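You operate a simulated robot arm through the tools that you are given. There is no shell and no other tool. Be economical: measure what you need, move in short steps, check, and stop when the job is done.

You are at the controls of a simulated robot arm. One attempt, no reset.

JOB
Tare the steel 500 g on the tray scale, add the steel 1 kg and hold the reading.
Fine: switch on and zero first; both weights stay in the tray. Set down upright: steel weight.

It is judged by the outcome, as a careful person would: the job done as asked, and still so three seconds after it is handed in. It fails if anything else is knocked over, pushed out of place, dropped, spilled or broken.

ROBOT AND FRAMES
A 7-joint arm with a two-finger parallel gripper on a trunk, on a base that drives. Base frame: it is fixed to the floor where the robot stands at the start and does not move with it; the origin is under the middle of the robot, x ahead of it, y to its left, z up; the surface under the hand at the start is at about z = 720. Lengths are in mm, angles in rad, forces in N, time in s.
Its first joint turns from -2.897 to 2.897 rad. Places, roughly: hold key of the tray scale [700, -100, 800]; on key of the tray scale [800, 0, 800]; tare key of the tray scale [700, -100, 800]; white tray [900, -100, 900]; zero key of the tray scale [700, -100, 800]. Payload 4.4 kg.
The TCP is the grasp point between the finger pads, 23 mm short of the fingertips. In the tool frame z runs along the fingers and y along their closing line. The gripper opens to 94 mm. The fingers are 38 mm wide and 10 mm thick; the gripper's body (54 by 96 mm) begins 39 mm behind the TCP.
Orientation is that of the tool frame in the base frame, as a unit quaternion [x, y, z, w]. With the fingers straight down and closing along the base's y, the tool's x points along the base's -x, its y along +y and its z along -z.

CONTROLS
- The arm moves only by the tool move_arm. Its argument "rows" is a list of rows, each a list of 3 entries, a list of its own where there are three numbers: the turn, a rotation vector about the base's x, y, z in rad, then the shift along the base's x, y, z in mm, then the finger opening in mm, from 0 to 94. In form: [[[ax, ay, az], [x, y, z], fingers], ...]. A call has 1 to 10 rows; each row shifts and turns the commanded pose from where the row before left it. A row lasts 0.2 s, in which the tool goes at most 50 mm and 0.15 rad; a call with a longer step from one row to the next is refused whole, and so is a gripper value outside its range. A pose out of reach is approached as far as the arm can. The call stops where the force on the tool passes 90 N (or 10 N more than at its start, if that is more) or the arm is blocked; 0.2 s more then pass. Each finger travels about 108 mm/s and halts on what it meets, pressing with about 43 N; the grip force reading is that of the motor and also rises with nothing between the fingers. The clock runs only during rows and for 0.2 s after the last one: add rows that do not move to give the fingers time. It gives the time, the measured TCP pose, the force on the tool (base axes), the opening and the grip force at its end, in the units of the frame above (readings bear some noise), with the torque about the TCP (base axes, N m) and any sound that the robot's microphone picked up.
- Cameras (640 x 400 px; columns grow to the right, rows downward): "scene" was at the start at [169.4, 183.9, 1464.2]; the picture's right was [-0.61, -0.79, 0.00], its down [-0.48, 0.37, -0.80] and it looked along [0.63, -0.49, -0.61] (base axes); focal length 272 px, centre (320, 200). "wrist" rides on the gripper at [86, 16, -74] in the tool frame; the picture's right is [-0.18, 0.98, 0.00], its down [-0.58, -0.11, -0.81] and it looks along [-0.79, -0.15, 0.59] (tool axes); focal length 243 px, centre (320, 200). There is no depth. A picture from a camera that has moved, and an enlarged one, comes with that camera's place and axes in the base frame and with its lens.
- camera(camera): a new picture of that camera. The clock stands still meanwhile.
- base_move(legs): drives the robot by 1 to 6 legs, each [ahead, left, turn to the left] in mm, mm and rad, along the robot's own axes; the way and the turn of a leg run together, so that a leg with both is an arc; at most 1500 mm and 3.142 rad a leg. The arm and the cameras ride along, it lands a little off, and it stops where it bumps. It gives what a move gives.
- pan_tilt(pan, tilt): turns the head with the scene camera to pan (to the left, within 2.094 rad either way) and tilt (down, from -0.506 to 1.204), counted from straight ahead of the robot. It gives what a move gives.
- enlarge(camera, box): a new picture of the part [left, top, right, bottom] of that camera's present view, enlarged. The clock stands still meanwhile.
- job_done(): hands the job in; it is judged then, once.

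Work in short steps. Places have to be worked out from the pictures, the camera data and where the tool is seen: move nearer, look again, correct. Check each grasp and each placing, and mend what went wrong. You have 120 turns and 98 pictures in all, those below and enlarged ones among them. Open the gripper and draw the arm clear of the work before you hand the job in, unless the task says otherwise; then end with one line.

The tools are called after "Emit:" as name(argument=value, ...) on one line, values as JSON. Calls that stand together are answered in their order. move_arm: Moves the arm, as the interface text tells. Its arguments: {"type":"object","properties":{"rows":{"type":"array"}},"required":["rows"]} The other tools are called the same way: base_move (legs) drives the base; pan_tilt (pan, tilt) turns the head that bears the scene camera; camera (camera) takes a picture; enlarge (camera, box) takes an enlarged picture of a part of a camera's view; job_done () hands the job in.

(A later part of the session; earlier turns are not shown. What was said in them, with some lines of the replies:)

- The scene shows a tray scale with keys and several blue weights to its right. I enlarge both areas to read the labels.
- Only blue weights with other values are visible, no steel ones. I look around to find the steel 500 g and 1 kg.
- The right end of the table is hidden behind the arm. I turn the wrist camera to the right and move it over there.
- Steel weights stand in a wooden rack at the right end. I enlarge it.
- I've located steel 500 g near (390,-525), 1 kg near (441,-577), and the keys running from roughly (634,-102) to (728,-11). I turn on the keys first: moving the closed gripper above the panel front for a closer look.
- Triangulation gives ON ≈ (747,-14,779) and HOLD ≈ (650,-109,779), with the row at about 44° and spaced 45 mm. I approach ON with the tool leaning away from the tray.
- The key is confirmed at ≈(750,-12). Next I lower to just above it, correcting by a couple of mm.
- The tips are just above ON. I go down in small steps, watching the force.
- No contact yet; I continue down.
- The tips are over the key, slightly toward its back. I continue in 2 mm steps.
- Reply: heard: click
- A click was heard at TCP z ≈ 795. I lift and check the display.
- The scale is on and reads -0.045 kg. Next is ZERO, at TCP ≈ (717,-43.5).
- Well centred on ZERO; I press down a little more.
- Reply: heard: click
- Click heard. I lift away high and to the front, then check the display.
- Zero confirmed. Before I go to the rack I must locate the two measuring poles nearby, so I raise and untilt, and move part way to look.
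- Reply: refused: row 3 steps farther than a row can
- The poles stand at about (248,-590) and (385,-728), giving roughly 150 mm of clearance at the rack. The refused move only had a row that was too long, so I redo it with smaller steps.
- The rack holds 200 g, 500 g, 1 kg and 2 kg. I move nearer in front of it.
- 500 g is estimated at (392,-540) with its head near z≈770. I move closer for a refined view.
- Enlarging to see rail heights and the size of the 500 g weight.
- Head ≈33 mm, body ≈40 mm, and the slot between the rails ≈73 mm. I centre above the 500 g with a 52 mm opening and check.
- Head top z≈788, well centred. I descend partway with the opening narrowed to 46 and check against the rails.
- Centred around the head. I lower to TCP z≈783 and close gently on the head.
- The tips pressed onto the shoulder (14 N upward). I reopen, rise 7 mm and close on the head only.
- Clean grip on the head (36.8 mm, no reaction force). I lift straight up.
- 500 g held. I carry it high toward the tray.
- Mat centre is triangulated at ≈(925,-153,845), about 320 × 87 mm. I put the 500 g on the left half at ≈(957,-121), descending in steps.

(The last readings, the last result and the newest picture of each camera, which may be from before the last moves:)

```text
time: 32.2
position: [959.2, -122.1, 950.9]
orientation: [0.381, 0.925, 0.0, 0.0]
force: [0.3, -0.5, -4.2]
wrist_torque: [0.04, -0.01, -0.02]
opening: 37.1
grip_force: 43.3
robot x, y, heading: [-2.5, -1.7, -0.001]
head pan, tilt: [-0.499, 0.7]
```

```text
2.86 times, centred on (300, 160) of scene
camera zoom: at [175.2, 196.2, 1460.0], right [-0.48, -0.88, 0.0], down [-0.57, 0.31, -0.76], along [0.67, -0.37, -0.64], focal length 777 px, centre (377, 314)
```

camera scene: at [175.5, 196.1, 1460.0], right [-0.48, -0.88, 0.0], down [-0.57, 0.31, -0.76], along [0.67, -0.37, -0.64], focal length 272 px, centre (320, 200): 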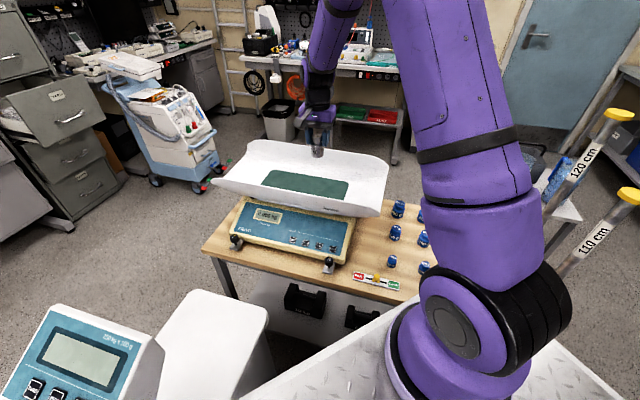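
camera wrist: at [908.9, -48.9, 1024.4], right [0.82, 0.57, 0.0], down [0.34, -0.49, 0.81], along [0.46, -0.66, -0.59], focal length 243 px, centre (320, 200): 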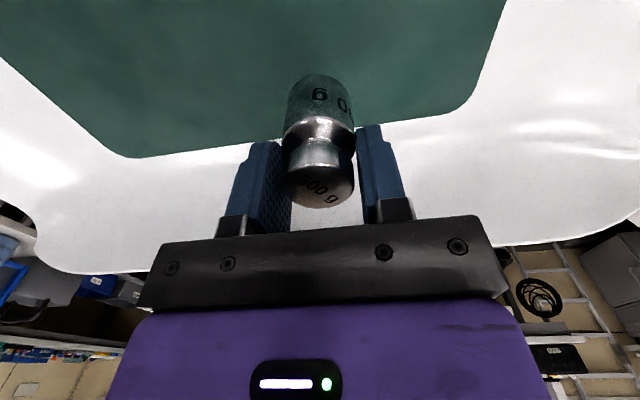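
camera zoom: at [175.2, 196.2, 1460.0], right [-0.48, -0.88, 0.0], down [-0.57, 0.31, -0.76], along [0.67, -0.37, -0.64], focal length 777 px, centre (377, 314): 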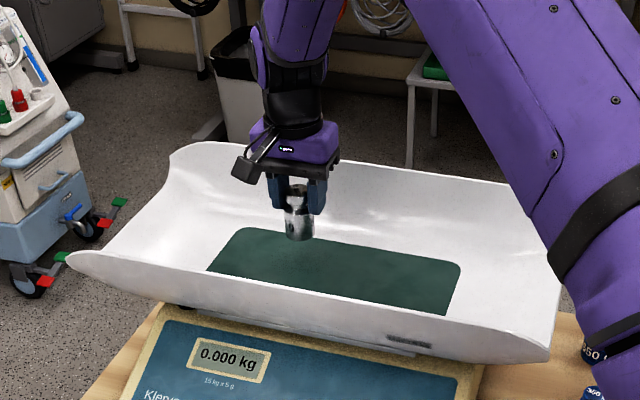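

Position over the mat looks good. I descend slowly, watching the force.

Emit:
move_arm(rows=[[[0, 0, 0], [-3, 3, -15], 20], [[0, 0, 0], [0, 0, -12], 20], [[0, 0, 0], [0, 0, -4], 20], [[0, 0, 0], [0, 0, 0], 20]])

Emit:
camera(camera="wrist")

```text
time: 33.2
position: [956.4, -118.3, 916.1]
orientation: [0.38, 0.925, 0.0, 0.0]
force: [-0.5, 0.0, -5.4]
wrist_torque: [-0.02, -0.01, 0.0]
opening: 37.1
grip_force: 43.0
robot x, y, heading: [-0.7, 2.0, 0.0]
head pan, tilt: [-0.499, 0.7]
```

```text
57 pictures are left
camera wrist: at [905.5, -45.6, 991.2], right [0.82, 0.57, 0.0], down [0.34, -0.49, 0.81], along [0.46, -0.66, -0.59], focal length 243 px, centre (320, 200)
```

wrist: 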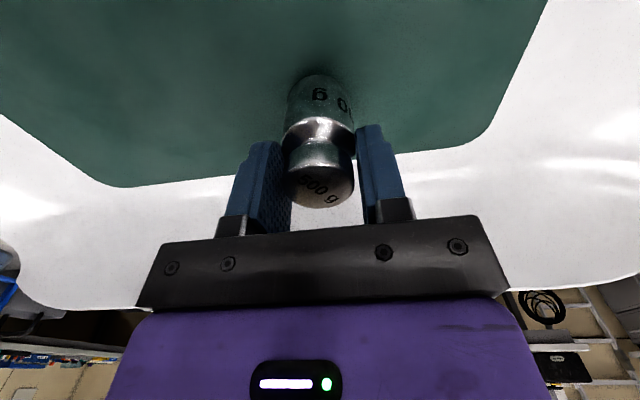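

Emit:
move_arm(rows=[[[0, 0, 0], [0, 0, -3], 20], [[0, 0, 0], [0, 0, -3], 20], [[0, 0, 0], [0, 0, 0], 20]])

```text
time: 34.0
position: [957.8, -117.8, 912.1]
orientation: [0.38, 0.925, 0.0, 0.0]
force: [-0.2, 0.2, -5.4]
wrist_torque: [-0.03, -0.01, 0.0]
opening: 37.0
grip_force: 43.1
robot x, y, heading: [2.4, -0.9, -0.004]
head pan, tilt: [-0.499, 0.7]
```

Not touching yet; I keep going down.

Emit:
move_arm(rows=[[[0, 0, 0], [0, 0, -3], 20], [[0, 0, 0], [0, 0, -3], 20], [[0, 0, 0], [0, 0, 0], 20]])

Emit:
enlarge(camera="wrist", box=[240, 40, 400, 140])

```text
time: 34.8
position: [957.3, -118.4, 909.2]
orientation: [0.381, 0.925, 0.002, 0.002]
force: [-2.7, 0.0, 27.2]
wrist_torque: [0.24, 0.27, 0.14]
opening: 37.2
grip_force: 43.3
robot x, y, heading: [1.5, 0.1, 0.004]
head pan, tilt: [-0.499, 0.7]
```

```text
4.00 times, centred on (320, 90) of wrist
camera zoom: at [905.5, -45.3, 982.4], right [0.82, 0.57, 0.0], down [0.33, -0.49, 0.81], along [0.46, -0.66, -0.59], focal length 970 px, centre (320, 640)
```

zoom: 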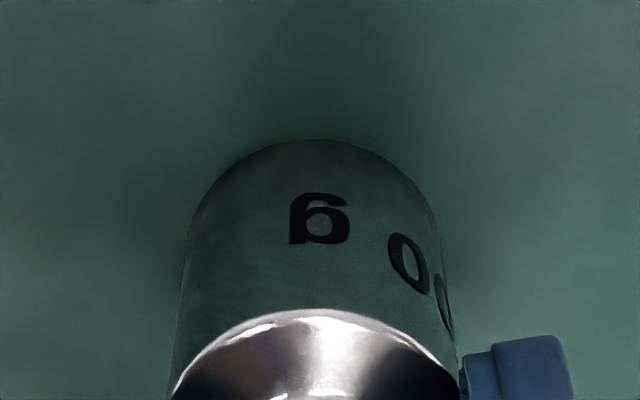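

Contact at TCP z≈910. I ease off 2 mm and open.

Emit:
move_arm(rows=[[[0, 0, 0], [0, 0, 2.5], 20], [[0, 0, 0], [0, 0, 0], 37], [[0, 0, 0], [0, 0, 0], 44], [[0, 0, 0], [0, 0, 0], 56], [[0, 0, 0], [0, 0, 0], 56]])

Emit:
camera(camera="wrist")

```text
time: 36.0
position: [956.2, -118.4, 908.4]
orientation: [0.38, 0.925, -0.001, 0.0]
force: [-0.2, 0.0, -0.1]
wrist_torque: [0.02, -0.01, 0.01]
opening: 55.9
grip_force: 0.1
robot x, y, heading: [-1.6, -0.9, 0.002]
head pan, tilt: [-0.499, 0.7]
```

```text
55 pictures are left
camera wrist: at [905.2, -45.3, 982.2], right [0.82, 0.57, 0.0], down [0.34, -0.49, 0.81], along [0.46, -0.66, -0.59], focal length 243 px, centre (320, 200)
```

wrist: 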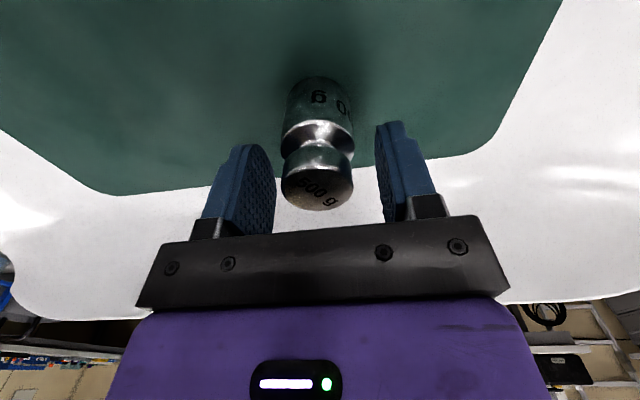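

The weight stands upright and is free. I rise straight up, then check the display.

Emit:
move_arm(rows=[[[0, 0, 0], [0, 0, 20], 56], [[0, 0, 0], [0, 0, 40], 56], [[0, 0, 0], [0, 0, 45], 30], [[0, 0, 0], [-20, 20, 30], 0], [[0, 0, 0], [-30, 30, 0], 0], [[0, 0, 0], [-30, 30, 0], 0]])

Emit:
enlarge(camera="scene", box=[200, 110, 400, 270])

```text
time: 37.4
position: [876.5, -38.4, 1045.0]
orientation: [0.382, 0.924, 0.0, 0.0]
force: [-0.3, -0.3, 0.3]
wrist_torque: [0.02, 0.0, 0.02]
opening: 0.0
grip_force: 42.2
robot x, y, heading: [0.4, -0.8, -0.001]
head pan, tilt: [-0.499, 0.7]
```

```text
2.50 times, centred on (300, 190) of scene
camera zoom: at [175.9, 195.6, 1460.0], right [-0.48, -0.88, 0.0], down [-0.57, 0.31, -0.76], along [0.67, -0.37, -0.64], focal length 680 px, centre (370, 225)
```

zoom: 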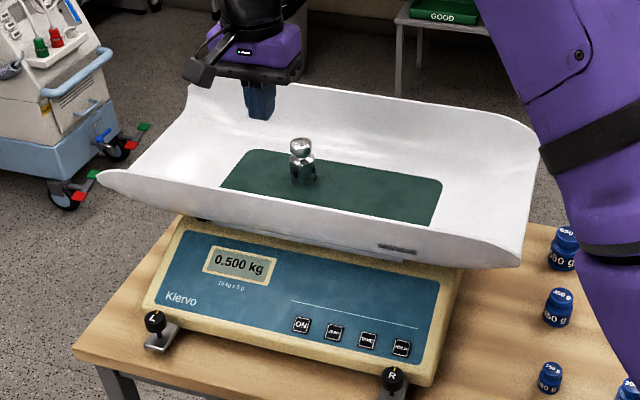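

Reads 0.500 kg. Now to TARE (TCP press point ≈ (685,-77)), via the front of the panel with the same lean.

Emit:
move_arm(rows=[[[0, 0, 0], [-45, 6, 0], 0], [[0, 0, 0], [-45, 6, 0], 0], [[0, 0, 0], [-45, 6, 0], 0], [[0, 0, 0], [-45, 6, 0], 0], [[-0.09, -0.09, 0], [-36, 0, -25], 0], [[-0.09, -0.09, 0], [-10, -20, -40], 0], [[-0.07, -0.07, 0], [10, -20, -40], 0], [[0, 0, 0], [15, -15, -40], 0], [[0, 0, 0], [10, -8, -40], 0]])

Emit:
camera(camera="wrist")

```text
time: 39.4
position: [681.5, -79.5, 857.3]
orientation: [0.373, 0.911, -0.067, 0.162]
force: [0.3, 0.0, 0.5]
wrist_torque: [-0.02, 0.0, 0.01]
opening: 0.0
grip_force: 43.1
robot x, y, heading: [1.1, 2.3, 0.004]
head pan, tilt: [-0.499, 0.7]
```

```text
53 pictures are left
camera wrist: at [617.1, 8.6, 896.8], right [0.81, 0.58, 0.06], down [0.11, -0.26, 0.96], along [0.57, -0.77, -0.28], focal length 243 px, centre (320, 200)
```

wrist: 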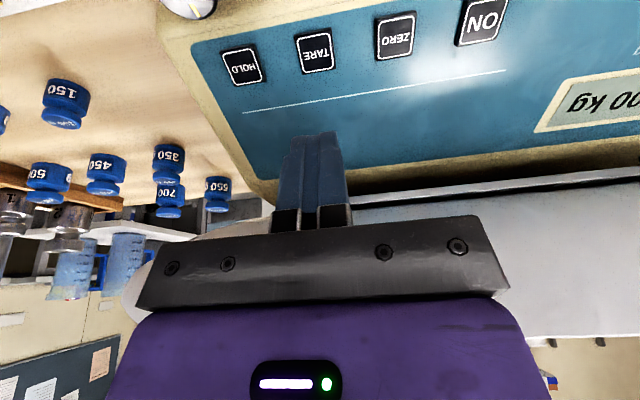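

TARE is directly in line. I descend to just above it, correcting to (685,-77).

Emit:
move_arm(rows=[[[0, 0, 0], [3, 2, -25], 0], [[0, 0, 0], [0, 0, -20], 0], [[0, 0, 0], [0, 0, -10], 0], [[0, 0, 0], [0, 0, -4], 0]])

Emit:
enlarge(camera="wrist", box=[220, 70, 420, 220])

```text
time: 40.4
position: [686.7, -74.9, 799.7]
orientation: [0.375, 0.91, -0.067, 0.163]
force: [1.1, -0.4, -0.3]
wrist_torque: [0.0, -0.01, -0.01]
opening: 0.1
grip_force: 42.6
robot x, y, heading: [1.7, -1.9, 0.001]
head pan, tilt: [-0.499, 0.7]
```

```text
2.67 times, centred on (320, 145) of wrist
camera zoom: at [622.1, 12.0, 839.3], right [0.81, 0.58, 0.06], down [0.11, -0.26, 0.96], along [0.57, -0.77, -0.28], focal length 647 px, centre (320, 347)
```

zoom: 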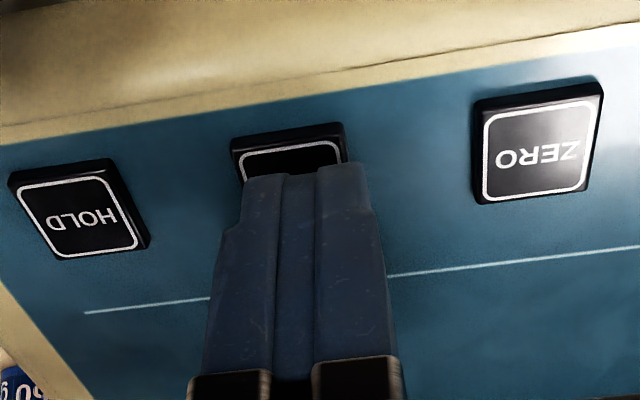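

Slightly right of centre; I nudge along the row and press.

Emit:
move_arm(rows=[[[0, 0, 0], [-2, -2, -2], 0], [[0, 0, 0], [0, 0, -2], 0], [[0, 0, 0], [0, 0, -1], 0]])

```text
time: 41.2
position: [687.3, -77.6, 795.0]
orientation: [0.374, 0.911, -0.068, 0.163]
force: [-0.2, 0.2, 1.8]
wrist_torque: [-0.02, -0.03, -0.03]
opening: 0.3
grip_force: 42.1
robot x, y, heading: [-0.8, 1.8, -0.001]
head pan, tilt: [-0.499, 0.7]
heard: click
```

Click. I lift to the front and check the display.

Emit:
move_arm(rows=[[[0, 0, 0], [0, 0, 15], 0], [[0, 0, 0], [-10, 10, 40], 0], [[0, 0, 0], [-10, 10, 45], 0]])

Emit:
enlarge(camera="scene", box=[200, 110, 400, 270])

```text
time: 42.0
position: [664.8, -58.1, 895.8]
orientation: [0.375, 0.91, -0.069, 0.161]
force: [-0.5, 0.1, -0.1]
wrist_torque: [0.02, 0.05, 0.02]
opening: 0.0
grip_force: 43.0
robot x, y, heading: [-0.9, -2.3, -0.003]
head pan, tilt: [-0.499, 0.7]
```

```text
2.50 times, centred on (300, 190) of scene
camera zoom: at [176.2, 196.0, 1459.9], right [-0.48, -0.88, 0.0], down [-0.57, 0.31, -0.76], along [0.67, -0.37, -0.64], focal length 680 px, centre (370, 225)
```

zoom: 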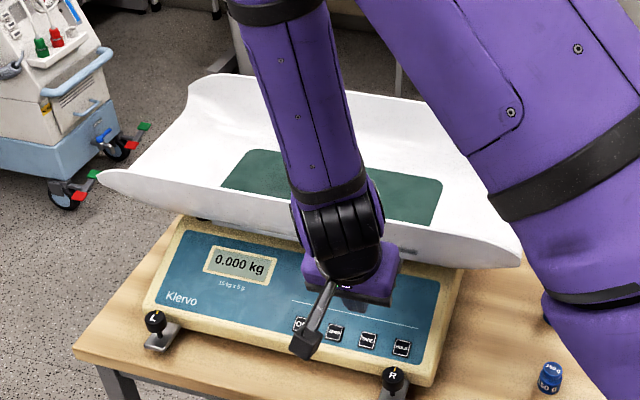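

Tared: 0.000 kg. I go back to the rack for the 1 kg.

Emit:
move_arm(rows=[[[0.09, 0.09, 0], [0, 0, 48], 0], [[0.09, 0.09, 0], [-5, -5, 48], 0], [[0.07, 0.07, 0], [-10, -20, 40], 20], [[0, 0, 0], [-20, -45, 0], 40], [[0, 0, 0], [-20, -45, 0], 60], [[0, 0, 0], [-20, -45, 0], 80], [[0, 0, 0], [-20, -45, 0], 80], [[0, 0, 0], [-20, -45, 0], 80], [[0, 0, 0], [-20, -45, 0], 80], [[0, 0, 0], [-20, -45, 0], 80]])

Emit:
move_arm(rows=[[[0, 0, 0], [-25, -40, 0], 80], [[0, 0, 0], [-25, -40, 0], 80], [[0, 0, 0], [-22, -42, -10], 80], [[0, 0, 0], [-10, -40, -20], 80], [[0, 0, 0], [0, -10, -45], 70], [[0, 0, 0], [0, 0, -30], 60]])

Emit:
camera(camera="wrist")

```text
time: 44.2
position: [509.9, -398.1, 1029.5]
orientation: [0.379, 0.925, 0.001, 0.0]
force: [0.3, -0.1, 1.2]
wrist_torque: [-0.04, 0.01, -0.01]
opening: 79.9
grip_force: 0.2
robot x, y, heading: [2.4, -1.3, 0.001]
head pan, tilt: [-0.499, 0.7]
```

```text
time: 45.6
position: [427.3, -568.1, 924.4]
orientation: [0.38, 0.925, -0.001, 0.001]
force: [0.1, 0.4, 0.7]
wrist_torque: [-0.04, 0.0, -0.01]
opening: 60.3
grip_force: 0.0
robot x, y, heading: [-0.9, -3.3, 0.002]
head pan, tilt: [-0.499, 0.7]
```

```text
50 pictures are left
camera wrist: at [376.6, -495.5, 998.8], right [0.82, 0.57, 0.0], down [0.34, -0.49, 0.81], along [0.46, -0.66, -0.59], focal length 243 px, centre (320, 200)
```

wrist: 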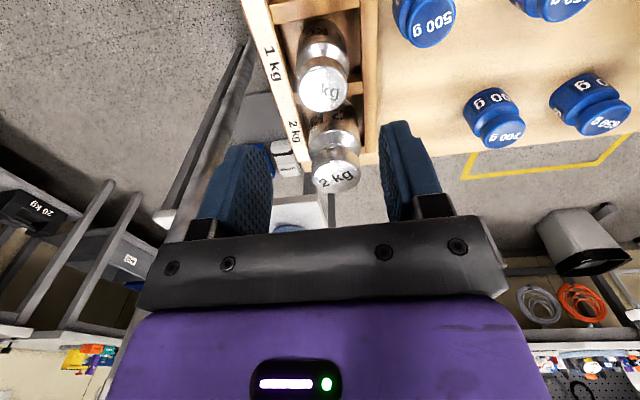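

1 kg head ≈(444,-588), z≈790–803. I move above it, lower, and look again.

Emit:
move_arm(rows=[[[0, 0, 0], [16, -20, -20], 60], [[0, 0, 0], [0, 0, -25], 60], [[0, 0, 0], [0, 0, -10], 60]])

Emit:
camera(camera="wrist")

```text
time: 46.4
position: [443.8, -589.2, 871.1]
orientation: [0.379, 0.925, 0.0, 0.001]
force: [-0.3, 0.3, 0.2]
wrist_torque: [-0.02, 0.0, 0.0]
opening: 60.2
grip_force: 0.1
robot x, y, heading: [-1.2, 0.1, -0.001]
head pan, tilt: [-0.499, 0.7]
```

```text
49 pictures are left
camera wrist: at [393.9, -515.4, 944.0], right [0.82, 0.57, 0.0], down [0.34, -0.49, 0.81], along [0.46, -0.66, -0.59], focal length 243 px, centre (320, 200)
```

wrist: 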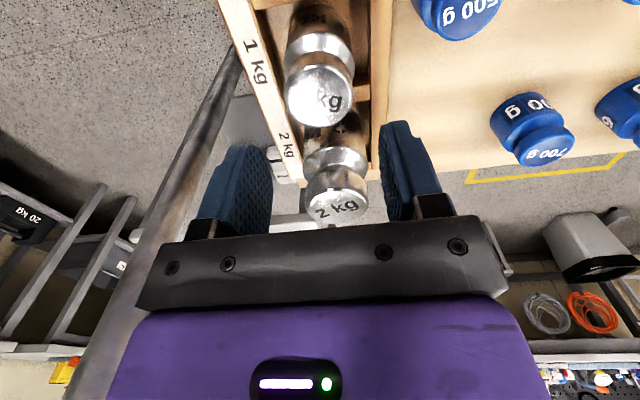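

Centred laterally. I lower further to gauge the head height before closing.

Emit:
move_arm(rows=[[[0, 0, 0], [-1, 1, -20], 60], [[0, 0, 0], [0, 0, -20], 60], [[0, 0, 0], [0, 0, -5], 60]])

Emit:
enlarge(camera="wrist", box=[200, 60, 440, 240])

```text
time: 47.2
position: [444.1, -587.5, 824.9]
orientation: [0.38, 0.925, 0.0, 0.0]
force: [0.1, -0.4, 0.7]
wrist_torque: [-0.01, 0.01, 0.0]
opening: 60.1
grip_force: 0.0
robot x, y, heading: [3.8, 0.1, 0.001]
head pan, tilt: [-0.499, 0.7]
```

```text
2.22 times, centred on (320, 150) of wrist
camera zoom: at [393.0, -514.6, 898.8], right [0.82, 0.57, 0.0], down [0.34, -0.49, 0.81], along [0.46, -0.66, -0.59], focal length 539 px, centre (320, 311)
```

zoom: 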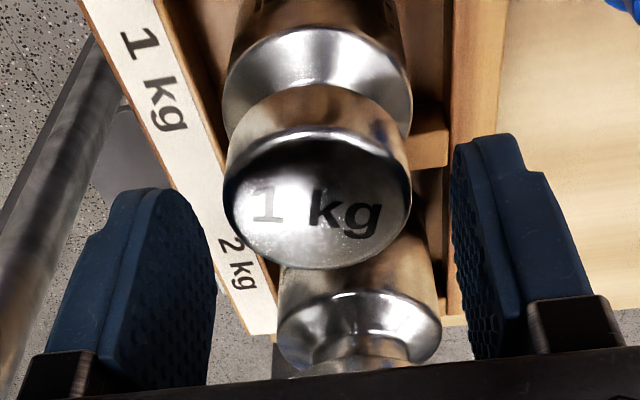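

Head top is z≈805, centre ≈(441,-583.5), diameter ~43 mm. I shift by (-3,4), lower to z≈806 and close.

Emit:
move_arm(rows=[[[0, 0, 0], [-3, 4, -9], 58], [[0, 0, 0], [0, 0, -9], 58], [[0, 0, 0], [0, 0, 0], 40], [[0, 0, 0], [0, 0, 0], 26], [[0, 0, 0], [0, 0, 0], 26]])

Emit:
enlarge(camera="wrist", box=[200, 60, 440, 240])

```text
time: 48.4
position: [439.3, -583.7, 806.9]
orientation: [0.38, 0.925, 0.0, 0.001]
force: [-0.9, 1.1, -0.5]
wrist_torque: [-0.08, 0.03, -0.04]
opening: 40.6
grip_force: 42.8
robot x, y, heading: [2.3, 0.9, -0.0]
head pan, tilt: [-0.499, 0.7]
```

```text
2.22 times, centred on (320, 150) of wrist
camera zoom: at [390.1, -510.9, 881.2], right [0.82, 0.57, 0.0], down [0.34, -0.49, 0.81], along [0.46, -0.66, -0.59], focal length 539 px, centre (320, 311)
```

zoom: 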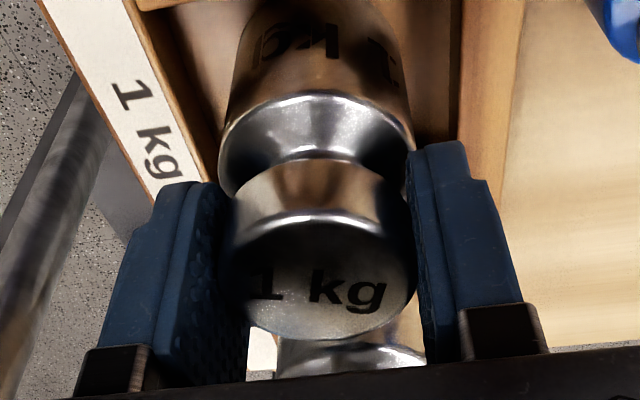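

Clean grip at 40.6 mm. I lift straight up.

Emit:
move_arm(rows=[[[0, 0, 0], [0, 0, 12], 26], [[0, 0, 0], [0, 0, 20], 26], [[0, 0, 0], [0, 0, 30], 26], [[0, 0, 0], [0, 0, 40], 26], [[0, 0, 0], [0, 0, 45], 26], [[0, 0, 0], [0, 0, 45], 26], [[0, 0, 0], [0, 0, 45], 26], [[0, 0, 0], [0, 0, 45], 26]])

Emit:
camera(camera="wrist")

```text
time: 50.2
position: [440.4, -588.2, 1088.2]
orientation: [0.38, 0.925, 0.0, 0.0]
force: [-0.2, -0.2, -11.1]
wrist_torque: [0.0, -0.01, 0.0]
opening: 40.7
grip_force: 43.0
robot x, y, heading: [-1.1, 3.0, -0.001]
head pan, tilt: [-0.499, 0.7]
```

```text
46 pictures are left
camera wrist: at [389.5, -514.8, 1162.0], right [0.82, 0.57, 0.0], down [0.34, -0.49, 0.8], along [0.46, -0.66, -0.59], focal length 243 px, centre (320, 200)
```

wrist: 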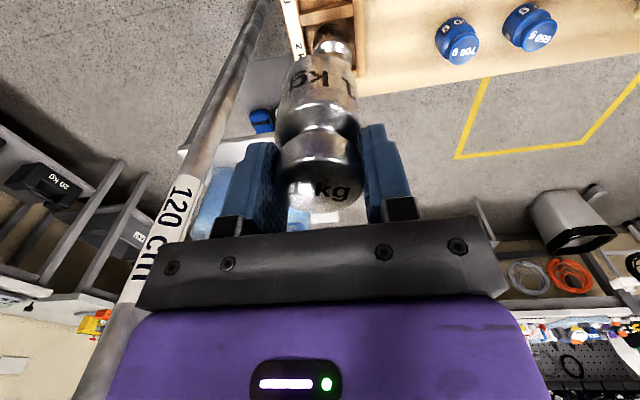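

1 kg secured (11 N). I carry it above the tray's right half, target ≈(878,-196).

Emit:
move_arm(rows=[[[0, 0, 0], [20, 15, 0], 26], [[0, 0, 0], [34, 31, 0], 26], [[0, 0, 0], [34, 31, 0], 26], [[0, 0, 0], [34, 31, 0], 26], [[0, 0, 0], [34, 31, 0], 26], [[0, 0, 0], [34, 31, 0], 26], [[0, 0, 0], [34, 31, 0], 26], [[0, 0, 0], [34, 31, 0], 26], [[0, 0, 0], [34, 31, 0], 26], [[0, 0, 0], [34, 31, 0], 26]])

Emit:
move_arm(rows=[[[0, 0, 0], [34, 30, 0], 26], [[0, 0, 0], [34, 30, 0], 26], [[0, 0, 0], [24, 20, 0], 26], [[0, 0, 0], [19, 17, -15], 26], [[0, 0, 0], [0, 0, -30], 26], [[0, 0, 0], [0, 0, -30], 26], [[0, 0, 0], [0, 0, -20], 26]])

Emit:
camera(camera="wrist")

Emit:
enlarge(camera="scene", box=[200, 110, 400, 270])

```text
time: 52.4
position: [767.3, -290.4, 1090.6]
orientation: [0.381, 0.925, 0.0, 0.001]
force: [-1.1, -1.9, -9.3]
wrist_torque: [0.0, -0.04, -0.01]
opening: 40.5
grip_force: 43.2
robot x, y, heading: [-0.3, 1.5, 0.004]
head pan, tilt: [-0.499, 0.7]
```

```text
time: 54.0
position: [878.1, -194.8, 994.7]
orientation: [0.381, 0.925, 0.0, -0.001]
force: [-0.3, -0.3, -9.2]
wrist_torque: [0.0, -0.04, 0.01]
opening: 40.6
grip_force: 43.2
robot x, y, heading: [-0.2, -1.7, 0.006]
head pan, tilt: [-0.499, 0.7]
```

```text
45 pictures are left
camera wrist: at [828.4, -120.6, 1067.9], right [0.82, 0.57, 0.0], down [0.34, -0.49, 0.81], along [0.46, -0.66, -0.59], focal length 243 px, centre (320, 200)
```

wrist: 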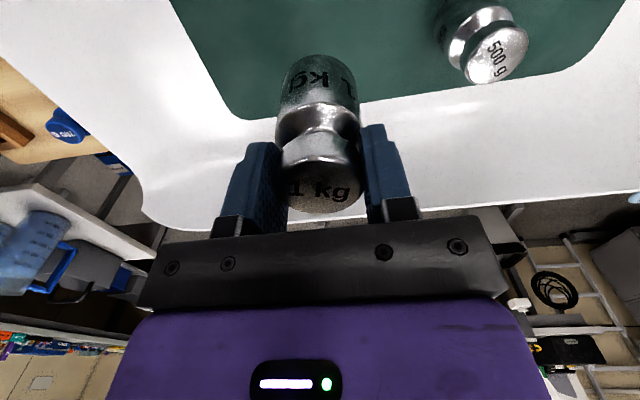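

```text
2.50 times, centred on (300, 190) of scene
camera zoom: at [175.5, 196.2, 1460.0], right [-0.48, -0.88, 0.0], down [-0.57, 0.31, -0.76], along [0.67, -0.37, -0.64], focal length 680 px, centre (370, 225)
```

zoom: 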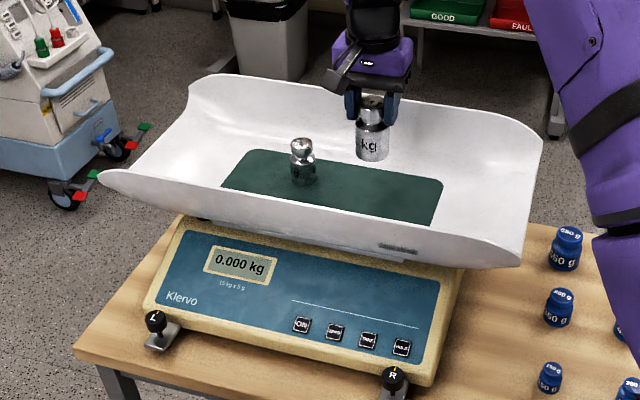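

Everything lines up; the expected touch-down is TCP z≈927. I descend to 932.

Emit:
move_arm(rows=[[[0, 0, 0], [0, 0, -25], 26], [[0, 0, 0], [0, 0, -20], 26], [[0, 0, 0], [0, 0, -12], 26], [[0, 0, 0], [0, 0, -5], 26], [[0, 0, 0], [0, 0, 0], 26]])

Emit:
camera(camera="wrist")

```text
time: 55.2
position: [878.9, -193.4, 932.1]
orientation: [0.38, 0.925, 0.0, 0.0]
force: [-0.2, -0.5, -9.8]
wrist_torque: [0.0, -0.05, 0.01]
opening: 40.6
grip_force: 43.7
robot x, y, heading: [-2.7, -2.2, 0.001]
head pan, tilt: [-0.499, 0.7]
```

```text
43 pictures are left
camera wrist: at [828.0, -119.9, 1006.3], right [0.82, 0.57, 0.0], down [0.34, -0.49, 0.81], along [0.46, -0.66, -0.59], focal length 243 px, centre (320, 200)
```

wrist: 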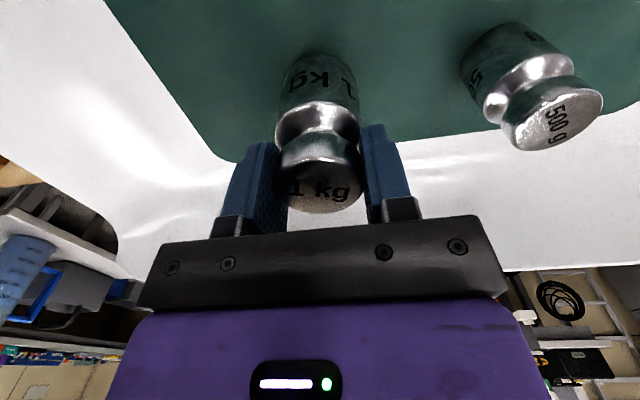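

Emit:
move_arm(rows=[[[0, 0, 0], [0, 0, -2], 26], [[0, 0, 0], [0, 0, -2], 26], [[0, 0, 0], [0, 0, 0], 26]])

```text
time: 56.0
position: [877.7, -192.7, 928.6]
orientation: [0.38, 0.925, 0.001, 0.0]
force: [-0.7, 0.1, -9.5]
wrist_torque: [0.0, -0.03, -0.03]
opening: 40.4
grip_force: 43.1
robot x, y, heading: [-3.8, -0.2, 0.005]
head pan, tilt: [-0.499, 0.7]
```

Emit:
move_arm(rows=[[[0, 0, 0], [0, 0, -1.5], 26], [[0, 0, 0], [0, 0, 0], 26]])

```text
time: 56.6
position: [877.9, -193.0, 927.8]
orientation: [0.38, 0.925, 0.0, 0.001]
force: [-0.8, 0.7, -5.7]
wrist_torque: [0.0, 0.04, -0.05]
opening: 40.7
grip_force: 43.2
robot x, y, heading: [-1.1, 0.1, -0.005]
head pan, tilt: [-0.499, 0.7]
```

The load is starting to transfer, so I go down 0.7 mm more and release.

Emit:
move_arm(rows=[[[0, 0, 0], [0, 0, -0.7], 26], [[0, 0, 0], [0, 0, 0], 40], [[0, 0, 0], [0, 0, 0], 46], [[0, 0, 0], [0, 0, 0], 56], [[0, 0, 0], [0, 0, 0], 60]])

Emit:
camera(camera="wrist")

```text
time: 57.8
position: [879.0, -193.8, 925.9]
orientation: [0.38, 0.925, 0.0, 0.0]
force: [1.0, 0.8, 0.8]
wrist_torque: [-0.03, 0.0, 0.01]
opening: 59.9
grip_force: 0.1
robot x, y, heading: [-0.6, -0.1, -0.003]
head pan, tilt: [-0.499, 0.7]
```

```text
42 pictures are left
camera wrist: at [827.6, -120.6, 1000.4], right [0.82, 0.57, 0.0], down [0.34, -0.49, 0.81], along [0.46, -0.66, -0.59], focal length 243 px, centre (320, 200)
```

wrist: 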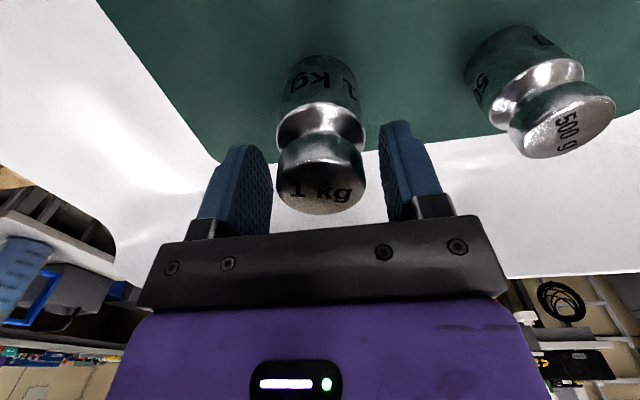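

Released and upright. I go up and to the front, then read the display.

Emit:
move_arm(rows=[[[0, 0, 0], [0, 0, 20], 60], [[0, 0, 0], [0, 0, 40], 60], [[0, 0, 0], [0, 0, 40], 30], [[0, 0, 0], [-20, 25, 10], 0], [[0, 0, 0], [-30, 35, 0], 0], [[0, 0, 0], [-30, 35, 0], 0], [[0, 0, 0], [-30, 35, 0], 0]])

Emit:
enlarge(camera="scene", box=[200, 110, 400, 270])

```text
time: 59.4
position: [769.9, -62.0, 1035.7]
orientation: [0.381, 0.925, -0.001, 0.0]
force: [0.7, -0.8, -0.6]
wrist_torque: [0.04, 0.01, 0.01]
opening: 0.0
grip_force: 42.7
robot x, y, heading: [-1.6, -0.8, -0.001]
head pan, tilt: [-0.499, 0.7]
```

```text
2.50 times, centred on (300, 190) of scene
camera zoom: at [175.9, 195.6, 1460.0], right [-0.48, -0.88, 0.0], down [-0.57, 0.31, -0.76], along [0.67, -0.37, -0.64], focal length 680 px, centre (370, 225)
```

zoom: 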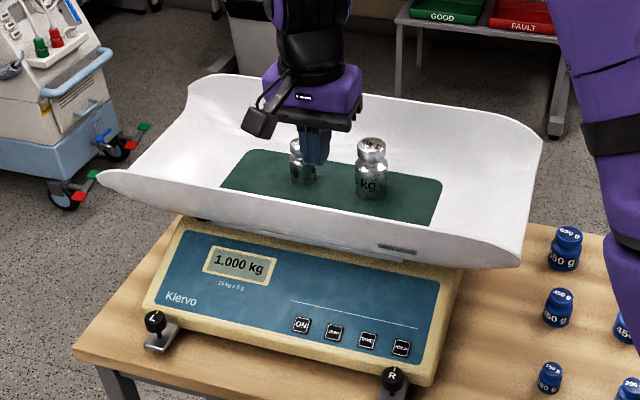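

Reads 1.000 kg. Now HOLD at TCP ≈(653.5,-109), approached from the front with the same lean.

Emit:
move_arm(rows=[[[0, 0, 0], [-45, 5, 0], 0], [[0, 0, 0], [-45, 5, 0], 0], [[0, 0, 0], [-40, 5, 0], 0], [[-0.09, -0.09, 0], [-20, 0, -25], 0], [[-0.09, -0.09, 0], [0, -15, -40], 0], [[-0.07, -0.07, 0], [10, -20, -40], 0], [[0, 0, 0], [12, -15, -40], 0], [[0, 0, 0], [10, -11, -33], 0]])

Emit:
camera(camera="wrist")

```text
time: 61.2
position: [649.5, -108.5, 858.0]
orientation: [0.373, 0.911, -0.067, 0.163]
force: [-0.4, 0.6, 0.9]
wrist_torque: [-0.03, -0.03, 0.0]
opening: 0.1
grip_force: 42.4
robot x, y, heading: [-2.0, 0.3, 0.003]
head pan, tilt: [-0.499, 0.7]
```

```text
40 pictures are left
camera wrist: at [585.0, -21.6, 897.6], right [0.81, 0.58, 0.06], down [0.11, -0.26, 0.96], along [0.57, -0.77, -0.28], focal length 243 px, centre (320, 200)
```

wrist: 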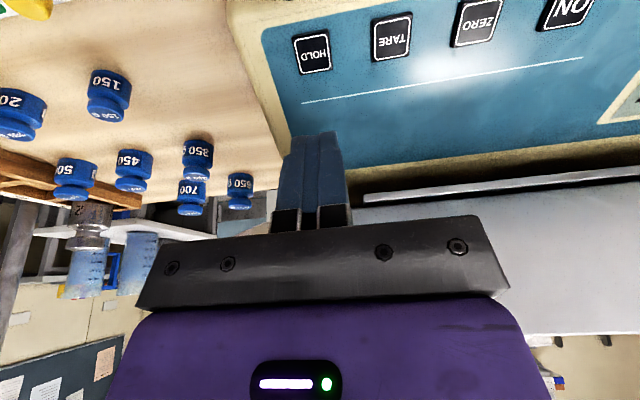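

HOLD is in line (column 313). I descend to just above.

Emit:
move_arm(rows=[[[0, 0, 0], [3, 0, -25], 0], [[0, 0, 0], [0, 0, -20], 0], [[0, 0, 0], [0, 0, -10], 0], [[0, 0, 0], [0, 0, -4], 0]])

Emit:
enlarge(camera="wrist", box=[220, 70, 420, 220])

```text
time: 62.2
position: [653.8, -108.4, 800.2]
orientation: [0.374, 0.91, -0.068, 0.163]
force: [0.8, 0.2, -0.8]
wrist_torque: [-0.02, -0.02, 0.01]
opening: 0.2
grip_force: 42.6
robot x, y, heading: [-1.6, 1.7, 0.002]
head pan, tilt: [-0.499, 0.7]
```

```text
2.67 times, centred on (320, 145) of wrist
camera zoom: at [588.3, -21.5, 839.3], right [0.81, 0.58, 0.06], down [0.11, -0.26, 0.96], along [0.57, -0.77, -0.28], focal length 647 px, centre (320, 347)
```

zoom: 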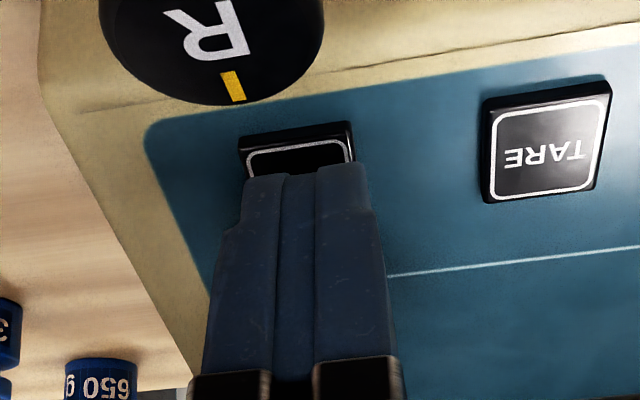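

HOLD is centred and the R knob is clear of the fingers. I press.

Emit:
move_arm(rows=[[[0, 0, 0], [0, 0, -2], 0], [[0, 0, 0], [0, 0, -2], 0], [[0, 0, 0], [0, 0, -1], 0]])

```text
time: 63.0
position: [652.4, -107.2, 796.2]
orientation: [0.374, 0.91, -0.068, 0.163]
force: [0.9, -0.4, 1.3]
wrist_torque: [-0.02, -0.03, 0.03]
opening: 0.0
grip_force: 42.2
robot x, y, heading: [-0.2, 1.1, -0.004]
head pan, tilt: [-0.499, 0.7]
heard: click
```

Click heard. I lift clear and check.

Emit:
move_arm(rows=[[[0, 0, 0], [0, 0, 15], 0], [[0, 0, 0], [-5, 5, 40], 0], [[0, 0, 0], [-10, 10, 45], 0], [[0.09, 0.09, 0], [-10, 10, 45], 20], [[0.09, 0.09, 0], [-10, 10, 40], 50], [[0.07, 0.07, 0], [-10, -20, 20], 80], [[0, 0, 0], [0, -40, 10], 80], [[0, 0, 0], [0, -45, 0], 80], [[0, 0, 0], [0, -45, 0], 80], [[0, 0, 0], [0, -45, 0], 80]])

Emit:
enlarge(camera="scene", box=[200, 110, 400, 270])

Emit:
camera(camera="scene")

```text
time: 65.2
position: [607.7, -269.0, 1008.8]
orientation: [0.38, 0.925, 0.0, 0.001]
force: [-0.6, 0.8, 0.8]
wrist_torque: [-0.02, 0.03, 0.01]
opening: 79.8
grip_force: 0.0
robot x, y, heading: [2.9, 0.6, 0.002]
head pan, tilt: [-0.499, 0.7]
```

```text
2.50 times, centred on (300, 190) of scene
camera zoom: at [175.2, 196.9, 1459.9], right [-0.48, -0.88, 0.0], down [-0.57, 0.31, -0.77], along [0.67, -0.37, -0.64], focal length 680 px, centre (370, 225)
```

zoom: 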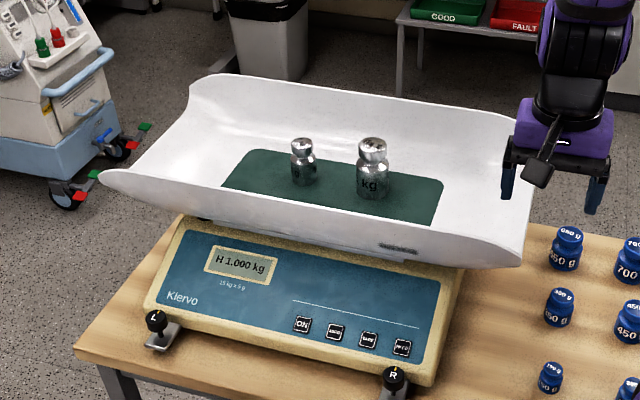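

```text
37 pictures are left
camera scene: at [175.2, 196.9, 1459.9], right [-0.48, -0.88, 0.0], down [-0.57, 0.31, -0.77], along [0.67, -0.37, -0.64], focal length 272 px, centre (320, 200)
```

scene: 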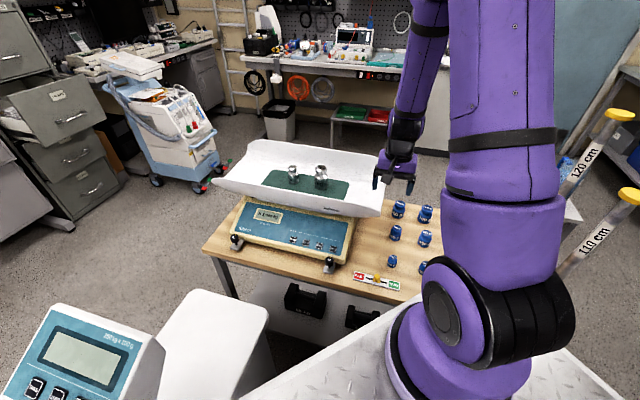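

The display shows "H 1.000 kg", both steel weights stand upright in the tray, the gripper is open and the arm is clear. I hand in.

Emit:
job_done()

```text
The job is handed in.
```

The job is done and handed in: I switched the scale on, zeroed it, tared the steel 500 g and added the steel 1 kg; the display is held at "H 1.000 kg" with both weights upright in the tray.
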